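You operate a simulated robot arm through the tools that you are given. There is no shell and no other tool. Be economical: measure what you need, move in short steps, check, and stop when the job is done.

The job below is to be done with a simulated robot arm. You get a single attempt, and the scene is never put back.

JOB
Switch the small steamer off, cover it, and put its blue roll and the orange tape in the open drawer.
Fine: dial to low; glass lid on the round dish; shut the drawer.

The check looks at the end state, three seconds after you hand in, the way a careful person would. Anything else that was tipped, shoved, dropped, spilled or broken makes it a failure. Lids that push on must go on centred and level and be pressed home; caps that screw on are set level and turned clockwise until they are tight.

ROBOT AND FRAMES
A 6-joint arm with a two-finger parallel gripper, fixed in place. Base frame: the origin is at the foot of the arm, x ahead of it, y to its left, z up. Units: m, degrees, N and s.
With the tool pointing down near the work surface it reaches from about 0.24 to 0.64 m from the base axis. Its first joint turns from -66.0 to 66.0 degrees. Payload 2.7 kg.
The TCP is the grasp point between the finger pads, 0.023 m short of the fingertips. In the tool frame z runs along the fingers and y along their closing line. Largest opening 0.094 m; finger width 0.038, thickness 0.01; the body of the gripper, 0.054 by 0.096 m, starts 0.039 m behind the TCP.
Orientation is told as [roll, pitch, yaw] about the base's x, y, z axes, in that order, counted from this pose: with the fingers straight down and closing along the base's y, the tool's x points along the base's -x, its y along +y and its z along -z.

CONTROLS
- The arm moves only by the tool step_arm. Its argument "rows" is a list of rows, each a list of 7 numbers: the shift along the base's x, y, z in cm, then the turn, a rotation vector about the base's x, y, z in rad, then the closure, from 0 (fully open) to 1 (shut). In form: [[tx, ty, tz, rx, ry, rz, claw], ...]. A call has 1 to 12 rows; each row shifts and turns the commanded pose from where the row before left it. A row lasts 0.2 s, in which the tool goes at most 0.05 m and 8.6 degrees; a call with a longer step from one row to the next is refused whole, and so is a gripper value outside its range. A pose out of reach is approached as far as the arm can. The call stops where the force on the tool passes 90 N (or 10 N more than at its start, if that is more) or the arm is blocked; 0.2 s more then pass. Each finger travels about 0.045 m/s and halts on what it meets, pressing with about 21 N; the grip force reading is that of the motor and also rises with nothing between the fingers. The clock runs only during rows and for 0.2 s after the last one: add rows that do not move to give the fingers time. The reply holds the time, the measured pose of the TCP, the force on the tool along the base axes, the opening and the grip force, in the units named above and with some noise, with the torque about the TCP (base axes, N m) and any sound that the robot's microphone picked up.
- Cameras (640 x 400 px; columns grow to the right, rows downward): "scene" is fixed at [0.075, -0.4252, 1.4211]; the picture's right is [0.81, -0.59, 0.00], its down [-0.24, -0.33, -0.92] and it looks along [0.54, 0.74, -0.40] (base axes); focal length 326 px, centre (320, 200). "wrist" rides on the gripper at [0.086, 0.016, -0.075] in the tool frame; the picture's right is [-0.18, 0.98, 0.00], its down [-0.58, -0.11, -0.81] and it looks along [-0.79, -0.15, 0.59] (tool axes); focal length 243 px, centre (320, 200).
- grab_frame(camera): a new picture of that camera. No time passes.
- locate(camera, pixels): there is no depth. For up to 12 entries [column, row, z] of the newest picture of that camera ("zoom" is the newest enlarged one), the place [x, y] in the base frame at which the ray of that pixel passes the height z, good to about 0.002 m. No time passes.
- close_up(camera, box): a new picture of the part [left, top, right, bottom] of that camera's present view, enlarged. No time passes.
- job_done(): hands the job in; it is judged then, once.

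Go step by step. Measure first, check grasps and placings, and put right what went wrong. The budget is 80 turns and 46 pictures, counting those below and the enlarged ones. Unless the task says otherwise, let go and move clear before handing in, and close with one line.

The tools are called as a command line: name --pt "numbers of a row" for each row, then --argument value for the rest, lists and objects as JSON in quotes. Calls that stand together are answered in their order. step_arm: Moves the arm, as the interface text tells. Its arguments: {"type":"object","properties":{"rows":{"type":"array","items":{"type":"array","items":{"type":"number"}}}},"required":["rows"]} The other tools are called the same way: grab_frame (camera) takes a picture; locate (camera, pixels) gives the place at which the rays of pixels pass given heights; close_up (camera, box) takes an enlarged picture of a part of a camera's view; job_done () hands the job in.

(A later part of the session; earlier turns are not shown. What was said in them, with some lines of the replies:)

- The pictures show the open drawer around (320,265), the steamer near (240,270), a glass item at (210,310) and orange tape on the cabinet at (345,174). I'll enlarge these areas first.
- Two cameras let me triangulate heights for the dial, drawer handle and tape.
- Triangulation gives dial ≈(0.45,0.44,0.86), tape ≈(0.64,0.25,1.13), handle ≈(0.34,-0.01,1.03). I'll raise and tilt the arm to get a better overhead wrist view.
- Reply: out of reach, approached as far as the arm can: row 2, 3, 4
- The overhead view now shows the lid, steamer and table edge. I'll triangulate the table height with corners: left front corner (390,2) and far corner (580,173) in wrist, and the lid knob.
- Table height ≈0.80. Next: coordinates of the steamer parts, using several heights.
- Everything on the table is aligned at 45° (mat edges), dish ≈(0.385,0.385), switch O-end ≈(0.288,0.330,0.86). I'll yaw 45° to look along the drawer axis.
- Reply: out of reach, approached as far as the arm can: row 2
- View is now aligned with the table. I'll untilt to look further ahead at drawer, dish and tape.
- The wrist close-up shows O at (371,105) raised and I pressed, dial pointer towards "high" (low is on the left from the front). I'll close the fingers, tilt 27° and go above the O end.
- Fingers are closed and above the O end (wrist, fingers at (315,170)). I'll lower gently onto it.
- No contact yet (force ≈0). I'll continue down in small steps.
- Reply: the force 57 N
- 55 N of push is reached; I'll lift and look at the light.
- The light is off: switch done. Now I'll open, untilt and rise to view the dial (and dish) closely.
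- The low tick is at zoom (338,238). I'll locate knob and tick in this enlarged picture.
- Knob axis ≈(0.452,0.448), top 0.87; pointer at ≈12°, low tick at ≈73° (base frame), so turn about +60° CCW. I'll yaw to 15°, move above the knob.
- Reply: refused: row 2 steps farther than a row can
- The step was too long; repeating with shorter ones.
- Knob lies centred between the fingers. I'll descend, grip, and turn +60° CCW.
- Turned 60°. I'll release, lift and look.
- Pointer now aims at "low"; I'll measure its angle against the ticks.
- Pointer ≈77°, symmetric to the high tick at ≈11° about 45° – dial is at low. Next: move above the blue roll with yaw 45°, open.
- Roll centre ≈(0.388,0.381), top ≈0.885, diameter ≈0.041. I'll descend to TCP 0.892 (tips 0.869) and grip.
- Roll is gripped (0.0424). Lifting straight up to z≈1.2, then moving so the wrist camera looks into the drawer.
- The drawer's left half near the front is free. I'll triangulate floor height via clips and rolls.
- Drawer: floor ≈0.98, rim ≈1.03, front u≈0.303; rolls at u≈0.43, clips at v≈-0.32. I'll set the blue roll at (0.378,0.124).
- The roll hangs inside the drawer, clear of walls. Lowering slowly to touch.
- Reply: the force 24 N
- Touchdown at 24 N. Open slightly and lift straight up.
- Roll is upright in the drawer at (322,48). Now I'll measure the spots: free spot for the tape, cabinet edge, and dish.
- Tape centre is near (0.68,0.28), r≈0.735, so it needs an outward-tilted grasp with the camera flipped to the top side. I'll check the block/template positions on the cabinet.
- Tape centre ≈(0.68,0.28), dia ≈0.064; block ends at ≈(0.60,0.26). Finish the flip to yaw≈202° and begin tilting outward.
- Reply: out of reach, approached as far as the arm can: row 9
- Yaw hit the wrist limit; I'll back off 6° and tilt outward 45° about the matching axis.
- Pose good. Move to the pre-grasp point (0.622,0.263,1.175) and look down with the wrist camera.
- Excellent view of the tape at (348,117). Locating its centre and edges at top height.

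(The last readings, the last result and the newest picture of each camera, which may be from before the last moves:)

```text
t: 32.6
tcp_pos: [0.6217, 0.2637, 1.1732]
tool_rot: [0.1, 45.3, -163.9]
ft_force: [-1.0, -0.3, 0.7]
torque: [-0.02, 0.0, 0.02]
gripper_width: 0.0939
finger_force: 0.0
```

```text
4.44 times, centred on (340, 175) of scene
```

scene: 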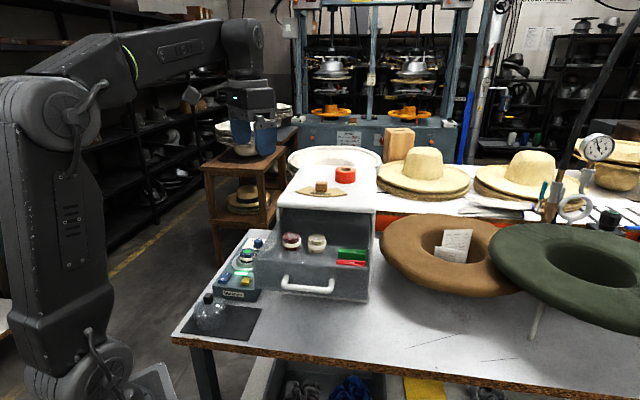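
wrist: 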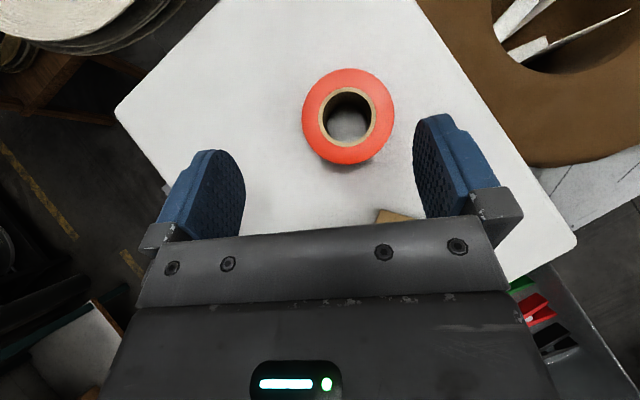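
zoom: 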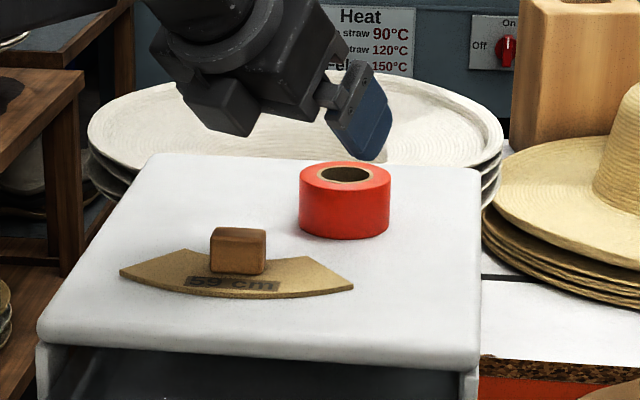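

Tape centre ≈(0.661,0.257), top ≈1.12. Move over it and lower to TCP z 1.119, then close.

step_arm --pt "0.6 -1.5 0 0 0 0 0" --pt "1.2 0.3 -2 0 0 0 0" --pt "1.2 0.3 -2 0 0 0 0" --pt "0.8 0.15 -1.4 0 0 0 0" --pt "0 0 0 0 0 0 0"

close_up --camera "scene" --box '[280, 130, 400, 220]'

```text
t: 33.8
tcp_pos: [0.6587, 0.255, 1.1209]
tool_rot: [0.2, 45.2, -164.0]
ft_force: [-0.5, -0.6, -0.4]
torque: [0.03, 0.0, 0.01]
gripper_width: 0.0942
finger_force: 0.1
```

```text
4.44 times, centred on (340, 175) of scene
```

zoom: 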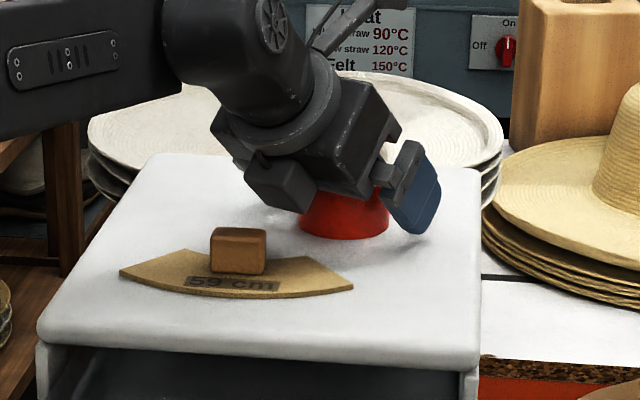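

Clear of everything. Closing on the tape and lifting slightly.

step_arm --pt "0 0 0 0 0 0 0.7" --pt "0 0 0 0 0 0 0.7" --pt "0 0 0 0 0 0 0.7" --pt "0 0 0 0 0 0 0.7" --pt "0 0 1 0 0 0 0.7" --pt "0 0 2 0 0 0 0.7"

grab_frame --camera "wrist"

```text
t: 35.2
tcp_pos: [0.6606, 0.2563, 1.1503]
tool_rot: [0.3, 45.1, -163.9]
ft_force: [0.2, 0.4, -1.0]
torque: [-0.01, -0.03, 0.02]
gripper_width: 0.0585
finger_force: 20.8
```

```text
14 pictures are left
```

wrist: 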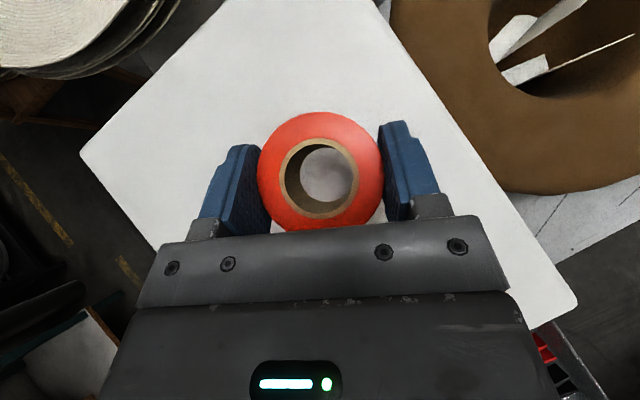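

Tape is held level (0.0585 wide), but the 45° tilt is awkward for the drawer. I'll consider regrasping it vertically on a nearer free part of the cabinet top; measuring free area around the template.

locate --camera "zoom" --pixels '[[120, 270, 1.086], [150, 250, 1.086], [150, 283, 1.083], [185, 291, 1.083], [240, 298, 1.083], [300, 295, 1.083], [352, 288, 1.083], [320, 258, 1.086], [50, 330, 1.08], [475, 362, 1.08], [98, 240, 1.083], [477, 280, 1.083]]'

```text
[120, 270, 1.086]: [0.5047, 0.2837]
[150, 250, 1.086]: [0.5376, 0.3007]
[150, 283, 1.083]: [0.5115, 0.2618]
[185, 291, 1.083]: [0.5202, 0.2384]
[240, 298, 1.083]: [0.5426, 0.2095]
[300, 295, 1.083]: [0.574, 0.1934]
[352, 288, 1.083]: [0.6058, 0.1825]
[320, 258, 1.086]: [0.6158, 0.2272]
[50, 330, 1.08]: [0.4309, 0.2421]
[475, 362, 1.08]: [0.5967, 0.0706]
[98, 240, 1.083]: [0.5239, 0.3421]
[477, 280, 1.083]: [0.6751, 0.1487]
```

Right-front of the cabinet top is free (template corner u=0.557,v=-0.30). I'll carry the tape to (0.591,0.127), set it down there, and regrasp it near-vertically.

step_arm --pt "0 0 1.2 0 0 -0.135 0.7" --pt "-1.7 -3.2 0 0 0 0 0.7" --pt "-1.75 -3.2 0 0 0 0 0.7" --pt "-1.75 -3.2 0 0 0 0 0.7" --pt "-1.75 -3.3 0 0 0 0 0.7" --pt "0 0 -2 0 0 0 0.7" --pt "0 0 -1.5 0 0 0 0.7"

grab_frame --camera "wrist"

```text
t: 36.8
tcp_pos: [0.5884, 0.1257, 1.1288]
tool_rot: [0.3, 45.1, -171.7]
ft_force: [0.4, 0.9, -0.5]
torque: [0.02, -0.04, 0.03]
gripper_width: 0.0586
finger_force: 21.4
```

```text
13 pictures are left
```

wrist: 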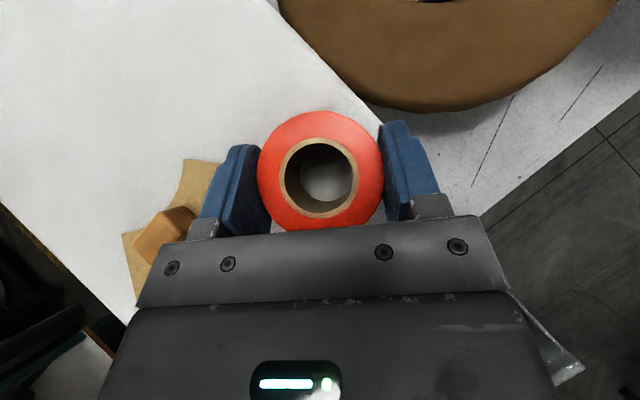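

Checking the tape's position versus the cabinet's edge.

locate --camera "wrist" --pixels '[[320, 170, 1.131], [258, 172, 1.131], [383, 170, 1.131], [320, 110, 1.131], [300, 35, 1.08], [365, 97, 1.08], [212, 163, 1.086]]'

```text
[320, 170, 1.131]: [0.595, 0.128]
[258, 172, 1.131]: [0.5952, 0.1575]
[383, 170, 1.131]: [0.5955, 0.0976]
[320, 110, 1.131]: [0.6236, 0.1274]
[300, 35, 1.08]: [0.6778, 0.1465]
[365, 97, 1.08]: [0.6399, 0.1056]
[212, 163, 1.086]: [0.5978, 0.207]
```

Tape centre (u=0.511,v=-0.330), 1.5 cm inside the edge. Lower to contact and release slightly.

step_arm --pt "0 0 -0.4 0 0 0 0.7" --pt "0 0 -0.3 0 0 0 0.7" --pt "0 0 -0.2 0 0 0 0.7"

```text
t: 37.6
tcp_pos: [0.5895, 0.1275, 1.1188]
tool_rot: [0.3, 45.2, -171.8]
ft_force: [-1.0, -1.1, 1.3]
torque: [0.0, 0.1, -0.02]
gripper_width: 0.0584
finger_force: 21.7
```

step_arm --pt "0 0 -0.2 0 0 0 0.7" --pt "0 0 0 0 0 0 0.7"

```text
t: 38.2
tcp_pos: [0.5907, 0.1277, 1.119]
tool_rot: [0.3, 45.7, -171.7]
ft_force: [-0.7, 0.3, 15.7]
torque: [0.06, 0.19, 0.04]
gripper_width: 0.0585
finger_force: 20.7
```

Contact at 16 N. Release, back off along the tool axis, and reduce tilt to 10°.

step_arm --pt "0 0 0.1 0 0 0 0.26" --pt "0 0 0 0 0 0 0.24" --pt "0 0 0 0 0 0 0.24" --pt "-2 -0.3 2 0 0 0 0.22" --pt "-2.5 -0.4 2.5 0 0 0 0.1" --pt "-3 -0.4 3 0 0 0 0" --pt "0 0 0.5 -0.0176 0.121 0 0" --pt "0 0 0 -0.0176 0.121 0 0" --pt "0 0 0 -0.0176 0.121 0 0" --pt "0 0 0 -0.0176 0.121 0 0" --pt "0 0 0 -0.0176 0.121 0 0"

close_up --camera "scene" --box '[260, 130, 400, 270]'

```text
t: 40.6
tcp_pos: [0.5146, 0.116, 1.197]
tool_rot: [0.3, 10.1, -171.8]
ft_force: [-0.4, 0.1, -0.3]
torque: [0.01, -0.02, 0.01]
gripper_width: 0.0937
finger_force: 0.1
```

```text
2.86 times, centred on (330, 200) of scene
```

zoom: 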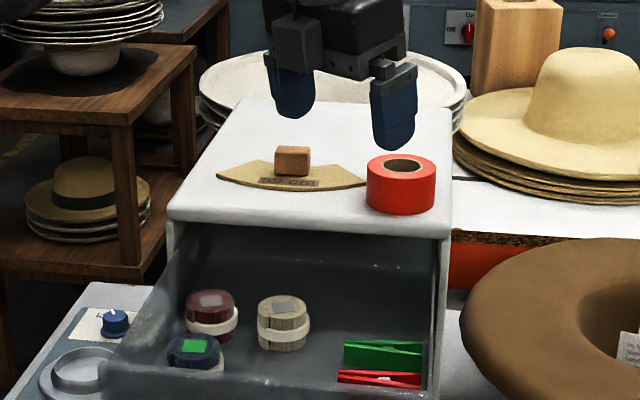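

Tape sits free and flat. Untilt fully, rotate to yaw 135° (fingers closing along u), and move above the tape.

step_arm --pt "0 0 0 -0.0127 0.0871 0 0" --pt "0 0 0 -0.0127 0.0871 0 0" --pt "0 0 0 0 0 -0.132 0" --pt "0 0 0 0 0 -0.132 0" --pt "0 0 0 0 0 -0.132 0" --pt "0 0 0 0 0 -0.132 0" --pt "0 0 0 0 0 -0.132 0" --pt "0 0 0 0 0 -0.132 0" --pt "0 0 0 0 0 -0.132 0" --pt "4 0.6 -2 0 0 0 0" --pt "4 0.6 -1.5 0 0 0 0"

grab_frame --camera "wrist"

```text
t: 43.0
tcp_pos: [0.5637, 0.1195, 1.1637]
tool_rot: [0.3, 0.1, 135.2]
ft_force: [0.1, 0.5, 0.4]
torque: [0.0, 0.02, -0.02]
gripper_width: 0.094
finger_force: 0.0
out of reach, approached as far as the arm can: row 11
```

```text
11 pictures are left
```

wrist: 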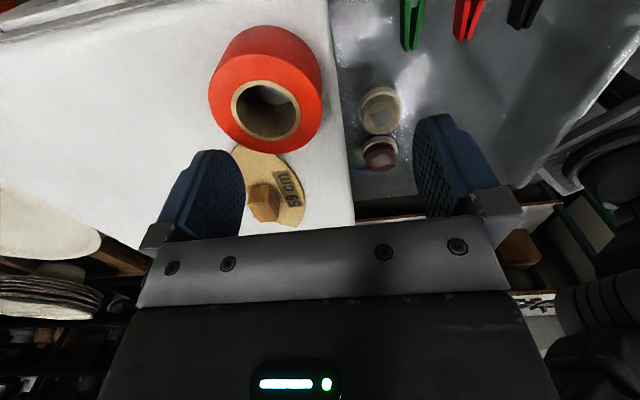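

Vertical reach ends at r≈0.576 at this height. Locating the tape now.

locate --camera "wrist" --pixels '[[265, 93, 1.122], [209, 95, 1.122], [322, 90, 1.122], [350, 120, 1.08]]'

```text
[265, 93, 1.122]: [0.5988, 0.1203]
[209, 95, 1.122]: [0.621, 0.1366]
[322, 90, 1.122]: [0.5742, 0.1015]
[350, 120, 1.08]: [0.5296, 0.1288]
```

Tape centre ≈(0.597,0.122), r≈0.61, so I need ≈10° outward tilt. Rotate back to yaw 188°, tilt 10°, and position over it with opening 0.075.

step_arm --pt "0 0 0 0 0 0.132 0.2" --pt "0 0 0 0 0 0.132 0.2" --pt "0 0 0 0 0 0.132 0.2" --pt "0 0 0 0 0 0.132 0.2" --pt "0 0 0 0 0 0.132 0.2" --pt "0 0 0 0 0 0.132 0.2" --pt "0 0 0 0 0 0.132 0.2" --pt "0 0 0 0.0125 -0.087 0 0.2" --pt "0 0 0 0.0125 -0.087 0 0.2" --pt "1.6 0.1 0 0 0 0 0.2" --pt "1.5 0.1 -0.5 0 0 0 0.2"

grab_frame --camera "wrist"

```text
t: 45.4
tcp_pos: [0.597, 0.1234, 1.1601]
tool_rot: [0.2, 10.2, -171.8]
ft_force: [-0.2, -0.6, -0.1]
torque: [0.06, -0.02, 0.01]
gripper_width: 0.0753
finger_force: 0.0
```

```text
10 pictures are left
```

wrist: 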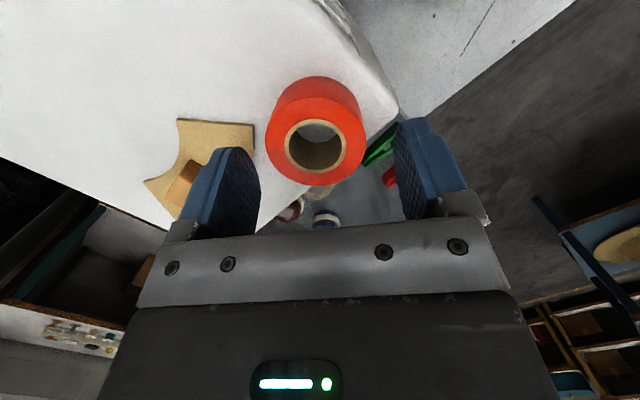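

locate --camera "wrist" --pixels '[[316, 146, 1.122], [265, 146, 1.122], [366, 146, 1.122]]'

```text
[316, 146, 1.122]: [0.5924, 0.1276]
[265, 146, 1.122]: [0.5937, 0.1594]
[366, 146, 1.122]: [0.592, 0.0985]
```

Centre ≈(0.594,0.127). Lower to z≈1.121 and grip.

step_arm --pt "-0.3 0.3 -1.5 0 0 0 0.2" --pt "0 0 -1.4 0 0 0 0.2" --pt "0 0 -1 0 0 0 0.2" --pt "0 0 0 0 0 0 0.7" --pt "0 0 0 0 0 0 0.7" --pt "0 0 0 0 0 0 0.7" --pt "0 0 0 0 0 0 0.7"

```text
t: 47.0
tcp_pos: [0.5917, 0.1271, 1.1204]
tool_rot: [0.4, 10.2, -171.7]
ft_force: [0.5, 0.8, 1.4]
torque: [0.02, -0.06, -0.01]
gripper_width: 0.0584
finger_force: 21.0
```

Gripped (0.0584). Lift, retreat over the drawer and rotate to yaw 135°.

step_arm --pt "0 0 2 0 0 0 0.7" --pt "0 0 2 0 0 0 0.7" --pt "-4 -1.15 0 0 0 -0.131 0.7" --pt "-4 -1.15 0 0 0 -0.131 0.7" --pt "-4 -1.15 0 0 0 -0.131 0.7" --pt "-4.1 -1.1 0 0 0 -0.131 0.7" --pt "0 0 0 0 0 -0.131 0.7" --pt "0 0 0 0 0 -0.131 0.7" --pt "0 0 0 0 0 -0.131 0.7" --pt "0 0 -3 0 0 0 0.7"

grab_frame --camera "wrist"

close_up --camera "scene" --box '[240, 180, 390, 310]'

```text
t: 49.2
tcp_pos: [0.4308, 0.0813, 1.1313]
tool_rot: [0.4, 10.2, 135.6]
ft_force: [0.5, 0.0, 0.1]
torque: [0.0, -0.02, -0.01]
gripper_width: 0.0585
finger_force: 21.2
```

```text
9 pictures are left
```

wrist: 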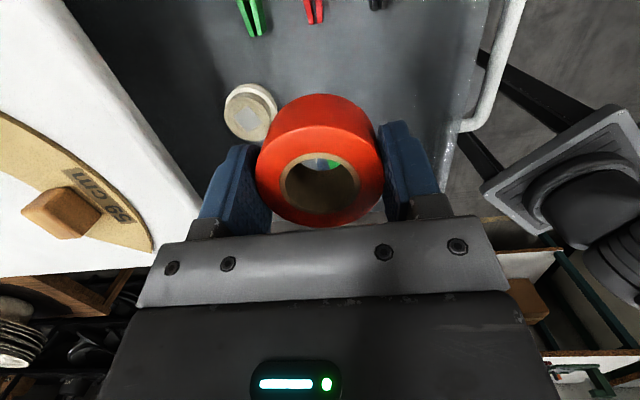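

```text
3.08 times, centred on (315, 245) of scene
```

zoom: 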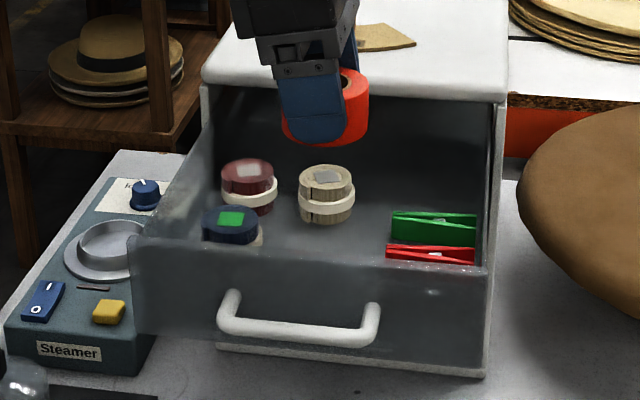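

Tape level above the drawer. Checking clearances: cream roll, front wall and clip tips.

locate --camera "wrist" --pixels '[[246, 120, 1.02], [274, 108, 1.02], [488, 20, 1.033], [472, 80, 1.033], [462, 120, 1.033], [250, 36, 0.995], [315, 23, 0.995], [376, 8, 0.995]]'

```text
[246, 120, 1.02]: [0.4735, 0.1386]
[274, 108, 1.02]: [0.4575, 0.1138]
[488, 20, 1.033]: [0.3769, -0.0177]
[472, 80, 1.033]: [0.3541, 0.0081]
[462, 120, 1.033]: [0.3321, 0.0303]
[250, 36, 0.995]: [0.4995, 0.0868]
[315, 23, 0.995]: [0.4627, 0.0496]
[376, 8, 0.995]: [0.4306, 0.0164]
```

Plenty of room (front wall ≈u 0.27, cream roll front at 0.413). Shift 1 cm toward the front and lower.

step_arm --pt "-0.7 -0.7 -1 0 0 0 0.7" --pt "0 0 -3 0 0 0 0.7" --pt "0 0 -3 0 0 0 0.7" --pt "0 0 -1.5 0 0 0 0.7" --pt "0 0 -0.8 0 0 0 0.7" --pt "0 0 -0.5 0 0 0 0.7"

```text
t: 50.6
tcp_pos: [0.4234, 0.0735, 1.0324]
tool_rot: [0.3, 10.1, 135.7]
ft_force: [-0.6, -0.7, 0.2]
torque: [-0.02, -0.04, 0.0]
gripper_width: 0.0585
finger_force: 20.7
```

step_arm --pt "0 0 -0.4 0 0 0 0.7" --pt "0 0 -0.3 0 0 0 0.7" --pt "0 0 -0.3 0 0 0 0.7"

```text
t: 51.4
tcp_pos: [0.4242, 0.0735, 1.0225]
tool_rot: [0.3, 10.2, 135.6]
ft_force: [-0.3, -0.6, 0.2]
torque: [-0.02, -0.03, -0.01]
gripper_width: 0.0586
finger_force: 21.0
```

step_arm --pt "0 0 -0.3 0 0 0 0.7" --pt "0 0 -0.3 0 0 0 0.7" --pt "0 0 0 0 0 0 0.7"

```text
t: 52.2
tcp_pos: [0.4239, 0.0733, 1.0182]
tool_rot: [0.2, 10.3, 135.7]
ft_force: [-1.9, 2.5, 15.8]
torque: [0.13, 0.06, 0.03]
gripper_width: 0.0584
finger_force: 20.8
```

Touchdown. Release slightly and withdraw along the tool axis.

step_arm --pt "0 0 0.1 0 0 0 0.26" --pt "0 0 0 0 0 0 0.26" --pt "0 0 0 0 0 0 0.26" --pt "-0.3 0.3 2.5 0 0 0 0.26" --pt "-0.5 0.5 4 0 0 0 0.26" --pt "0 0 4.5 0 0 0 0.1" --pt "0 0 3 0.062 0.062 0 0" --pt "0 0 2 0.062 0.062 0 0"

close_up --camera "scene" --box '[240, 180, 390, 310]'

```text
t: 54.0
tcp_pos: [0.4141, 0.084, 1.1765]
tool_rot: [0.2, 0.0, 135.7]
ft_force: [-0.6, -1.0, 0.0]
torque: [-0.02, 0.03, -0.01]
gripper_width: 0.0942
finger_force: 0.2
```

```text
3.08 times, centred on (315, 245) of scene
```

zoom: 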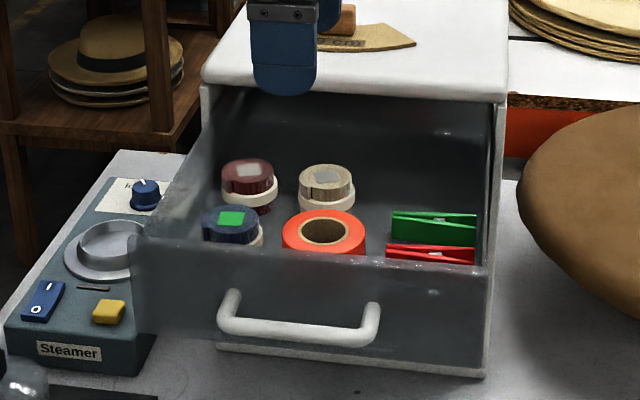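

Tape sits flat in the drawer, well below the rim. Next shut it: rotate back to yaw 45°, close fingers and go in front of the handle bar.

step_arm --pt "-0.92 -1.12 0 0 0 -0.131 0.5" --pt "-0.92 -1.12 0 0 0 -0.131 1" --pt "-0.92 -1.12 0 0 0 -0.131 1" --pt "-0.92 -1.12 0 0 0 -0.131 1" --pt "-0.92 -1.12 0 0 0 -0.131 1" --pt "-0.92 -1.12 0 0 0 -0.131 1" --pt "-0.92 -1.12 0 0 0 -0.131 1" --pt "-0.92 -1.12 0 0 0 -0.131 1" --pt "-0.92 -1.12 0 0 0 -0.131 1" --pt "-0.92 -1.12 0 0 0 -0.131 1" --pt "-0.92 -1.12 0 0 0 -0.131 1" --pt "-0.92 -1.12 0 0 0 -0.131 1"

grab_frame --camera "wrist"

```text
t: 56.6
tcp_pos: [0.3036, -0.0528, 1.1789]
tool_rot: [0.2, 0.1, 45.5]
ft_force: [-0.1, 0.5, 0.2]
torque: [-0.02, 0.02, 0.03]
gripper_width: 0.0001
finger_force: 21.1
```

```text
6 pictures are left
```

wrist: 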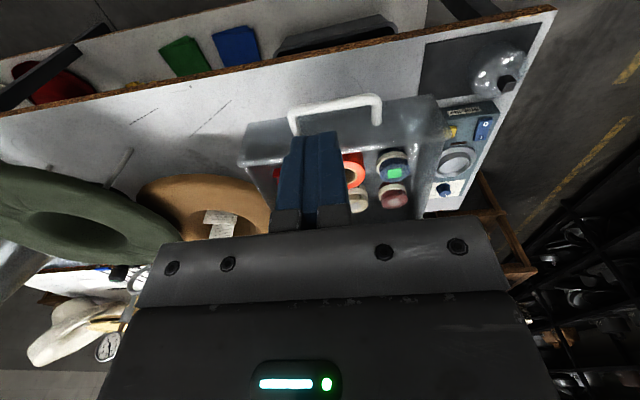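

Locating the handle bar and drawer front from here.

locate --camera "wrist" --pixels '[[335, 103, 1.02], [335, 103, 1.0], [335, 103, 1.04], [292, 112, 1.02], [379, 98, 1.02], [246, 130, 1.05], [440, 105, 1.05]]'

```text
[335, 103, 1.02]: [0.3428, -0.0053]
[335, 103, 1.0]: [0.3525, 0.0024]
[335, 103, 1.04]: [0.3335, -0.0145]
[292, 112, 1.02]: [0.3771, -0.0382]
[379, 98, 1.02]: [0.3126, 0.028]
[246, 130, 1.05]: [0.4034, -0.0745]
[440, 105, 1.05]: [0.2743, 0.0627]
```

Bar ≈u 0.23, v −0.248, z≈1.025. Back off slightly, descend to z 1.018 and check.

step_arm --pt "-1.1 -1.1 0 0 0 -0.009 1" --pt "0 0 -4 0 0 0 1" --pt "0 0 -4 0 0 0 1" --pt "0 0 -4 0 0 0 1" --pt "0 0 -4 0 0 0 1"

close_up --camera "scene" --box '[220, 180, 400, 340]'

```text
t: 57.8
tcp_pos: [0.2939, -0.0649, 1.0186]
tool_rot: [0.0, 0.1, 44.9]
ft_force: [1.2, 0.0, 0.1]
torque: [-0.01, 0.01, -0.01]
gripper_width: 0.0
finger_force: 21.0
```

```text
2.50 times, centred on (310, 260) of scene
```

zoom: 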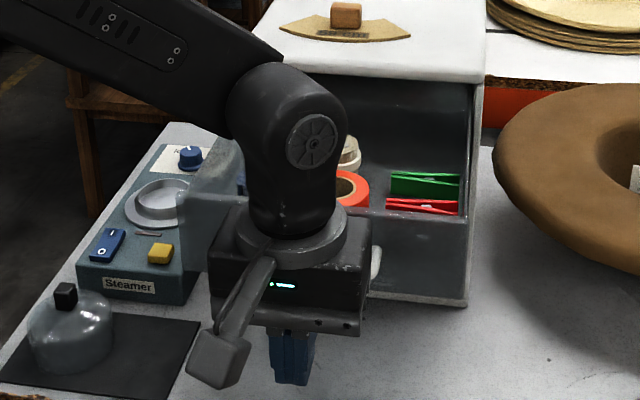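

Clear in front of the handle. Pushing along u in 1 cm steps.

step_arm --pt "0.9 0.9 0 0 0 0 1" --pt "0.9 0.9 0 0 0 0 1" --pt "0.7 0.7 0 0 0 0 1" --pt "0.7 0.7 0 0 0 0 1" --pt "0.7 0.7 0 0 0 0 1" --pt "0.7 0.7 0 0 0 0 1" --pt "0.7 0.7 0 0 0 0 1"

```text
t: 59.4
tcp_pos: [0.3479, -0.0094, 1.0157]
tool_rot: [0.2, 0.1, 45.0]
ft_force: [0.5, -0.4, -0.3]
torque: [-0.03, 0.0, 0.04]
gripper_width: 0.0001
finger_force: 21.2
```

grab_frame --camera "wrist"

```text
4 pictures are left
```

wrist: 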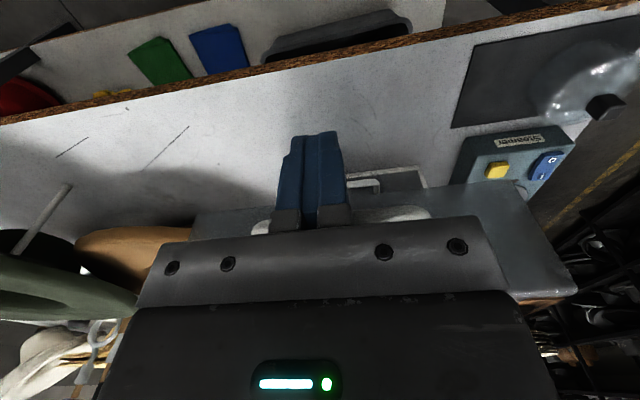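

locate --camera "wrist" --pixels '[[425, 212, 1.02], [258, 227, 1.02], [425, 212, 1.04], [380, 185, 0.9], [530, 182, 1.05], [190, 215, 1.05], [530, 182, 1.0]]'

```text
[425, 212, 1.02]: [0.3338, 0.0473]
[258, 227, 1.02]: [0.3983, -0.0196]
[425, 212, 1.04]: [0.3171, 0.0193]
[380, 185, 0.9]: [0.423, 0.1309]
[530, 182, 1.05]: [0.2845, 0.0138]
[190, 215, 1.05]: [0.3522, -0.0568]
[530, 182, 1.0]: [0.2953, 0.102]
```

The bar has moved with the fingers (u 0.24→0.269). Continue pushing.

step_arm --pt "0.7 0.7 0 0 0 0 1" --pt "0.7 0.7 0 0 0 0 1" --pt "0.7 0.7 0 0 0 0 1" --pt "0.7 0.7 0 0 0 0 1" --pt "0.7 0.7 0 0 0 0 1" --pt "0.7 0.7 0 0 0 0 1" --pt "0.7 0.7 0 0 0 0 1" --pt "0.7 0.7 0 0 0 0 1" --pt "0.7 0.7 0 0 0 0 1" --pt "0.7 0.7 0 0 0 0 1" --pt "0.7 0.7 0 0 0 0 1" --pt "0.7 0.7 0 0 0 0 1"

```text
t: 62.0
tcp_pos: [0.4329, 0.0732, 1.0175]
tool_rot: [0.3, 0.1, 45.1]
ft_force: [-0.1, -0.7, 0.6]
torque: [0.03, -0.01, 0.0]
gripper_width: 0.0
finger_force: 21.1
```

step_arm --pt "0.5 0.5 0 0 0 0 1" --pt "0.5 0.5 0 0 0 0 1" --pt "0.5 0.5 0 0 0 0 1" --pt "0.4 0.4 0 0 0 0 1" --pt "0.4 0.4 0 0 0 0 1" --pt "0.4 0.4 0 0 0 0 1" --pt "0.4 0.4 0 0 0 0 1"

```text
t: 63.6
tcp_pos: [0.4614, 0.105, 1.0177]
tool_rot: [0.3, 0.1, 45.1]
ft_force: [0.4, -0.6, -0.2]
torque: [0.01, 0.01, -0.01]
gripper_width: 0.0
finger_force: 21.0
```

step_arm --pt "0.3 0.3 0 0 0 0 1" --pt "0.3 0.3 0 0 0 0 1" --pt "0.3 0.3 0 0 0 0 1" --pt "0.3 0.3 0 0 0 0 1"

```text
t: 64.6
tcp_pos: [0.4703, 0.1122, 1.0194]
tool_rot: [0.5, 1.0, 45.0]
ft_force: [-47.4, -34.9, 21.4]
torque: [0.56, -0.54, 0.47]
gripper_width: 0.0
finger_force: 20.6
```

Blocked with ≈59 N at u=0.412: drawer seems fully home. Retreat, rise and move toward the lid, then look.

step_arm --pt "-1 -1 0 0 0 0 1" --pt "-2 -2 0 0 0 0 1" --pt "-2 -2 3 0 0 0 0.8" --pt "-2 -2 3 0 0 0 0.5" --pt "-2.5 2 3 0 0 0 0.3" --pt "-2.5 3 2 0 0 0 0.3" --pt "-2.5 3.5 0 0 0 0 0.3" --pt "-2.5 3.5 0 0 0 0 0.3" --pt "-2.5 3.5 0 0 0 0 0.3" --pt "-2 3 -2 0 0 0 0.3" --pt "-1.5 2.5 -3 0 0 0 0.3"

grab_frame --camera "scene"

```text
t: 67.0
tcp_pos: [0.2435, 0.2559, 1.0771]
tool_rot: [0.2, 0.0, 45.0]
ft_force: [-0.5, 1.2, -0.3]
torque: [0.01, 0.04, 0.03]
gripper_width: 0.0657
finger_force: 0.1
```

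```text
3 pictures are left
```

scene: 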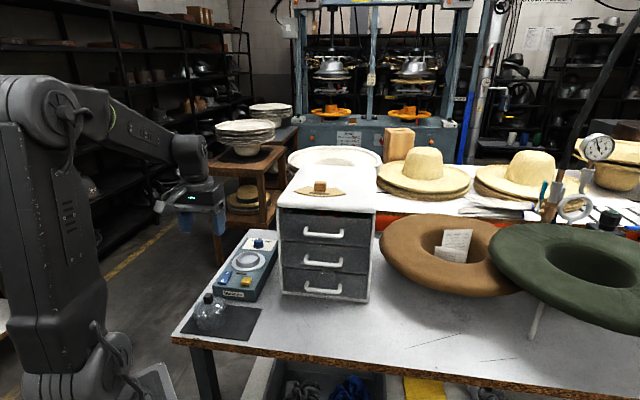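

The drawer is flush shut. Locating the lid knob with both latest pictures: wrist (605,105), scene (208,298).

locate --camera "wrist" --pixels '[[605, 107, 0.86], [605, 107, 0.875]]'

locate --camera "scene" --pixels '[[208.2, 298.6, 0.86], [208.2, 298.6, 0.87], [208.2, 295.5, 0.875], [194, 317, 0.81], [227, 317, 0.81], [210, 330, 0.8], [249, 258, 0.86], [249, 258, 0.87], [233, 260, 0.86], [265, 256, 0.86]]'

close_up --camera "scene" --box '[185, 230, 285, 340]'

```text
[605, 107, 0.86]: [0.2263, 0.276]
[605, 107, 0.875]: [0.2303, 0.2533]
```

```text
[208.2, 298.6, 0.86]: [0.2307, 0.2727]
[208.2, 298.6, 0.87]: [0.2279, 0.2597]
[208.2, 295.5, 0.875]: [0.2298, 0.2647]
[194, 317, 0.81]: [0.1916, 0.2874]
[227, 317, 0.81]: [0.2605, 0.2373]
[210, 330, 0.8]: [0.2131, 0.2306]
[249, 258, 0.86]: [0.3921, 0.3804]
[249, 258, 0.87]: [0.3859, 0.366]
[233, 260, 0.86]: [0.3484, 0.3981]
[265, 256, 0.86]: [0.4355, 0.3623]
```

```text
3.64 times, centred on (235, 285) of scene
```

zoom: 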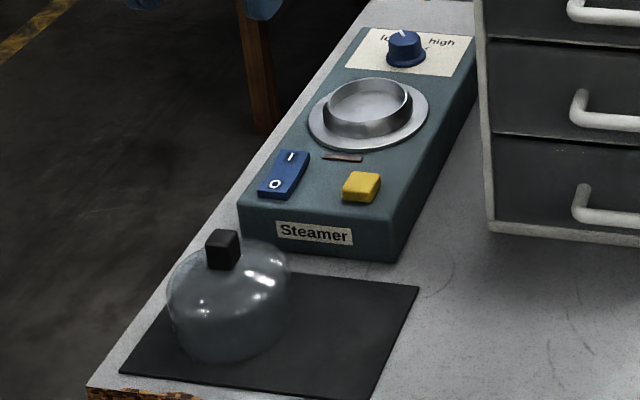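

Knob at ≈(0.2285,0.2645), z 0.857–0.877. Descend with the fingers half open around it and grip.

step_arm --pt "-1.5 0.9 -3 0 0 0 0.4" --pt "0 0 -4 0 0 0 0.4" --pt "0 0 -4 0 0 0 0.4" --pt "0 0 -4 0 0 0 0.4" --pt "0 0 -2.5 0 0 0 0.4" --pt "0 0 -1.2 0 0 0 0.4" --pt "0 0 -0.6 0 0 0 0.4"

```text
t: 68.6
tcp_pos: [0.2293, 0.2643, 0.8845]
tool_rot: [0.2, 0.1, 45.0]
ft_force: [-0.2, -0.5, 0.0]
torque: [0.01, 0.01, -0.01]
gripper_width: 0.0562
finger_force: 0.1
```

step_arm --pt "0 0 -0.2 0 0 0 0.9" --pt "0 0 0 0 0 0 0.9" --pt "0 0 0 0 0 0 0.9" --pt "0 0 0 0 0 0 0.9"

```text
t: 69.6
tcp_pos: [0.229, 0.2647, 0.883]
tool_rot: [0.2, 0.0, 45.0]
ft_force: [-0.4, 0.5, -0.1]
torque: [-0.01, 0.02, 0.04]
gripper_width: 0.0176
finger_force: 20.8
```

Knob gripped (0.0176). Measuring the dish in the latest enlargement (flange ellipse 308–428, cup rim 323–412).

locate --camera "zoom" --pixels '[[308, 115, 0.852], [429, 112, 0.852], [366, 152, 0.852], [368, 114, 0.852], [323, 104, 0.867], [412, 101, 0.867], [368, 102, 0.867], [407, 64, 0.852], [407, 45, 0.872]]'

step_arm --pt "0 0 2 0 0 0 0.9" --pt "0 0 4 0 0 0 0.9" --pt "0 0 4 0 0 0 0.9" --pt "0 0 2 0 0 0 0.9"

```text
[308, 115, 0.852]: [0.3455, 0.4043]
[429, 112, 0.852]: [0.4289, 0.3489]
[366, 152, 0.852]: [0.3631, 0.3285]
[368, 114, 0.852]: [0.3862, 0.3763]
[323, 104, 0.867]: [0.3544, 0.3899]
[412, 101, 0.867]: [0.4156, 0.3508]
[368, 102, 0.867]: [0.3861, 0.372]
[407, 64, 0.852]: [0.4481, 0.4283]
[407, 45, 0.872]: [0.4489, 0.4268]
```

```text
t: 70.6
tcp_pos: [0.2286, 0.2651, 1.0024]
tool_rot: [0.1, 0.1, 45.1]
ft_force: [0.0, 0.7, -1.8]
torque: [-0.01, -0.03, 0.01]
gripper_width: 0.0175
finger_force: 21.1
```

Combined estimates put the dish centre at ≈(0.389,0.382). Carry the lid over and lower to just above the cup.

step_arm --pt "3.2 2.34 0 0 0 0 0.9" --pt "3.2 2.34 0 0 0 0 0.9" --pt "3.2 2.34 0 0 0 0 0.9" --pt "3.2 2.34 0 0 0 0 0.9" --pt "3.2 2.34 0 0 0 0 0.9" --pt "0 0 -2 0 0 0 0.9" --pt "0 0 -2 0 0 0 0.9" --pt "0 0 0 0 0 0 0.9"

close_up --camera "wrist" --box '[200, 0, 440, 180]'

```text
t: 72.4
tcp_pos: [0.3892, 0.382, 0.9615]
tool_rot: [0.2, 0.1, 45.2]
ft_force: [1.4, 0.0, -0.9]
torque: [0.01, -0.02, 0.0]
gripper_width: 0.0177
finger_force: 21.1
```

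```text
2.22 times, centred on (320, 90) of wrist
```

zoom: 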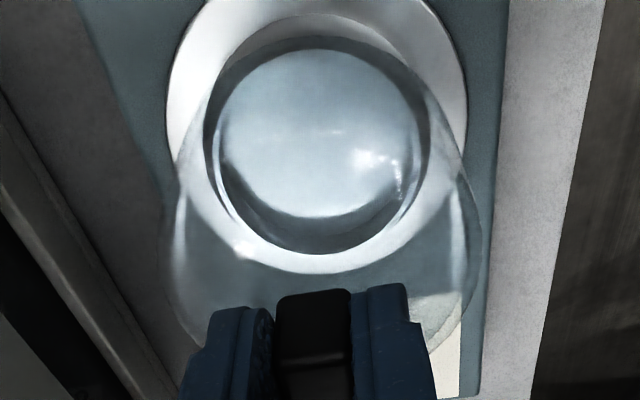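

Both dish and lid rim are visible. Locating flange (z 0.848) and lid rim (z 0.88) edges.

locate --camera "zoom" --pixels '[[165, 118, 0.848], [467, 115, 0.848], [316, 274, 0.848], [316, 120, 0.848], [204, 150, 0.862], [429, 150, 0.862], [316, 36, 0.862], [316, 254, 0.862], [163, 250, 0.881], [481, 240, 0.881], [316, 5, 0.881], [313, 320, 0.968]]'

```text
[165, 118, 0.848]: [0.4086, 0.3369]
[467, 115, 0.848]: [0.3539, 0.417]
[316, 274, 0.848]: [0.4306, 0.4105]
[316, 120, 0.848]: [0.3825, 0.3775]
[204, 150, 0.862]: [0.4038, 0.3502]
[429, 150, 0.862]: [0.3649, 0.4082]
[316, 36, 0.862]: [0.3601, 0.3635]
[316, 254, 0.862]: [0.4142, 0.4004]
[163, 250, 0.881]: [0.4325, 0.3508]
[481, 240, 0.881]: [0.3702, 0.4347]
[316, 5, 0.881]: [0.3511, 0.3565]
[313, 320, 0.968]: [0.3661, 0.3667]
```

Lid and dish centres agree within ≈2 mm. Lowering slowly with force checks.

step_arm --pt "0 0 -0.8 0 0 0 0.9" --pt "0 0 -0.5 0 0 0 0.9" --pt "0 0 -0.3 0 0 0 0.9" --pt "0 0 -0.3 0 0 0 0.9"

```text
t: 73.4
tcp_pos: [0.3893, 0.3818, 0.9424]
tool_rot: [0.1, 0.1, 45.1]
ft_force: [-0.2, -0.3, -0.7]
torque: [-0.02, 0.01, -0.01]
gripper_width: 0.0178
finger_force: 20.9
```

step_arm --pt "0 0 -0.3 0 0 0 0.9" --pt "0 0 -0.3 0 0 0 0.9" --pt "0 0 -0.2 0 0 0 0.9"

```text
t: 74.2
tcp_pos: [0.3898, 0.3827, 0.9352]
tool_rot: [0.1, 0.1, 45.0]
ft_force: [0.5, 0.3, -0.8]
torque: [0.02, 0.0, -0.01]
gripper_width: 0.0175
finger_force: 20.4
```

step_arm --pt "0 0 -0.2 0 0 0 0.9" --pt "0 0 -0.2 0 0 0 0.9" --pt "0 0 -0.2 0 0 0 0.9"

```text
t: 75.0
tcp_pos: [0.3897, 0.3826, 0.9291]
tool_rot: [0.2, 0.2, 45.0]
ft_force: [0.0, -0.6, -0.5]
torque: [0.01, -0.01, -0.03]
gripper_width: 0.0178
finger_force: 21.4
```

step_arm --pt "0 0 -0.2 0 0 0 0.9" --pt "0 0 -0.2 0 0 0 0.9" --pt "0 0 0 0 0 0 0.9"

```text
t: 75.8
tcp_pos: [0.39, 0.3832, 0.9288]
tool_rot: [0.2, -0.3, 45.1]
ft_force: [-5.2, 2.7, 23.2]
torque: [-0.01, 0.07, -0.09]
gripper_width: 0.0181
finger_force: 20.7
heard: snap
5 turns are left
```

A snap was heard at the expected seat height (0.929). A slight extra press, then release and lift clear, and a final look.

step_arm --pt "0 0 -0.15 0 0 0 0.9" --pt "0 0 0.3 0 0 0 0.9" --pt "0 0 0 0 0 0 0.5" --pt "0 0 0 0 0 0 0.4" --pt "0 0 0 0 0 0 0.4" --pt "0 0 3 0 0 0 0.4" --pt "0 0 4 0 0 0 0.4" --pt "0 0 4.5 0 0 0 0.4" --pt "-3 -3 2.5 0 0 0 0.4" --pt "-3 -3 0 0 0 0 0.4"

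close_up --camera "scene" --box '[190, 180, 390, 330]'

```text
t: 78.0
tcp_pos: [0.329, 0.3225, 1.0692]
tool_rot: [0.2, 0.2, 45.0]
ft_force: [0.7, 0.0, 0.0]
torque: [0.02, 0.02, 0.0]
gripper_width: 0.0562
finger_force: 0.1
```

```text
2.67 times, centred on (290, 255) of scene
4 turns are left
```

zoom: 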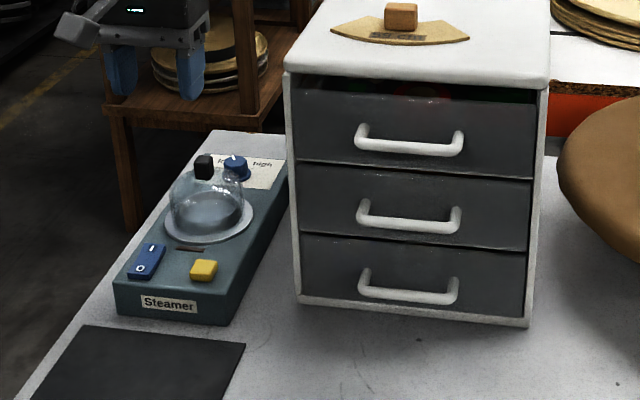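

The last view shows the glass lid level and centred on the dish, the drawer flush, the light off, the dial at low, and the arm clear, so I'm handing in.

job_done

```text
The job is handed in.
```

The steamer is off with its dial at low and the glass lid on the dish; the blue roll and orange tape are in the drawer, which is shut.
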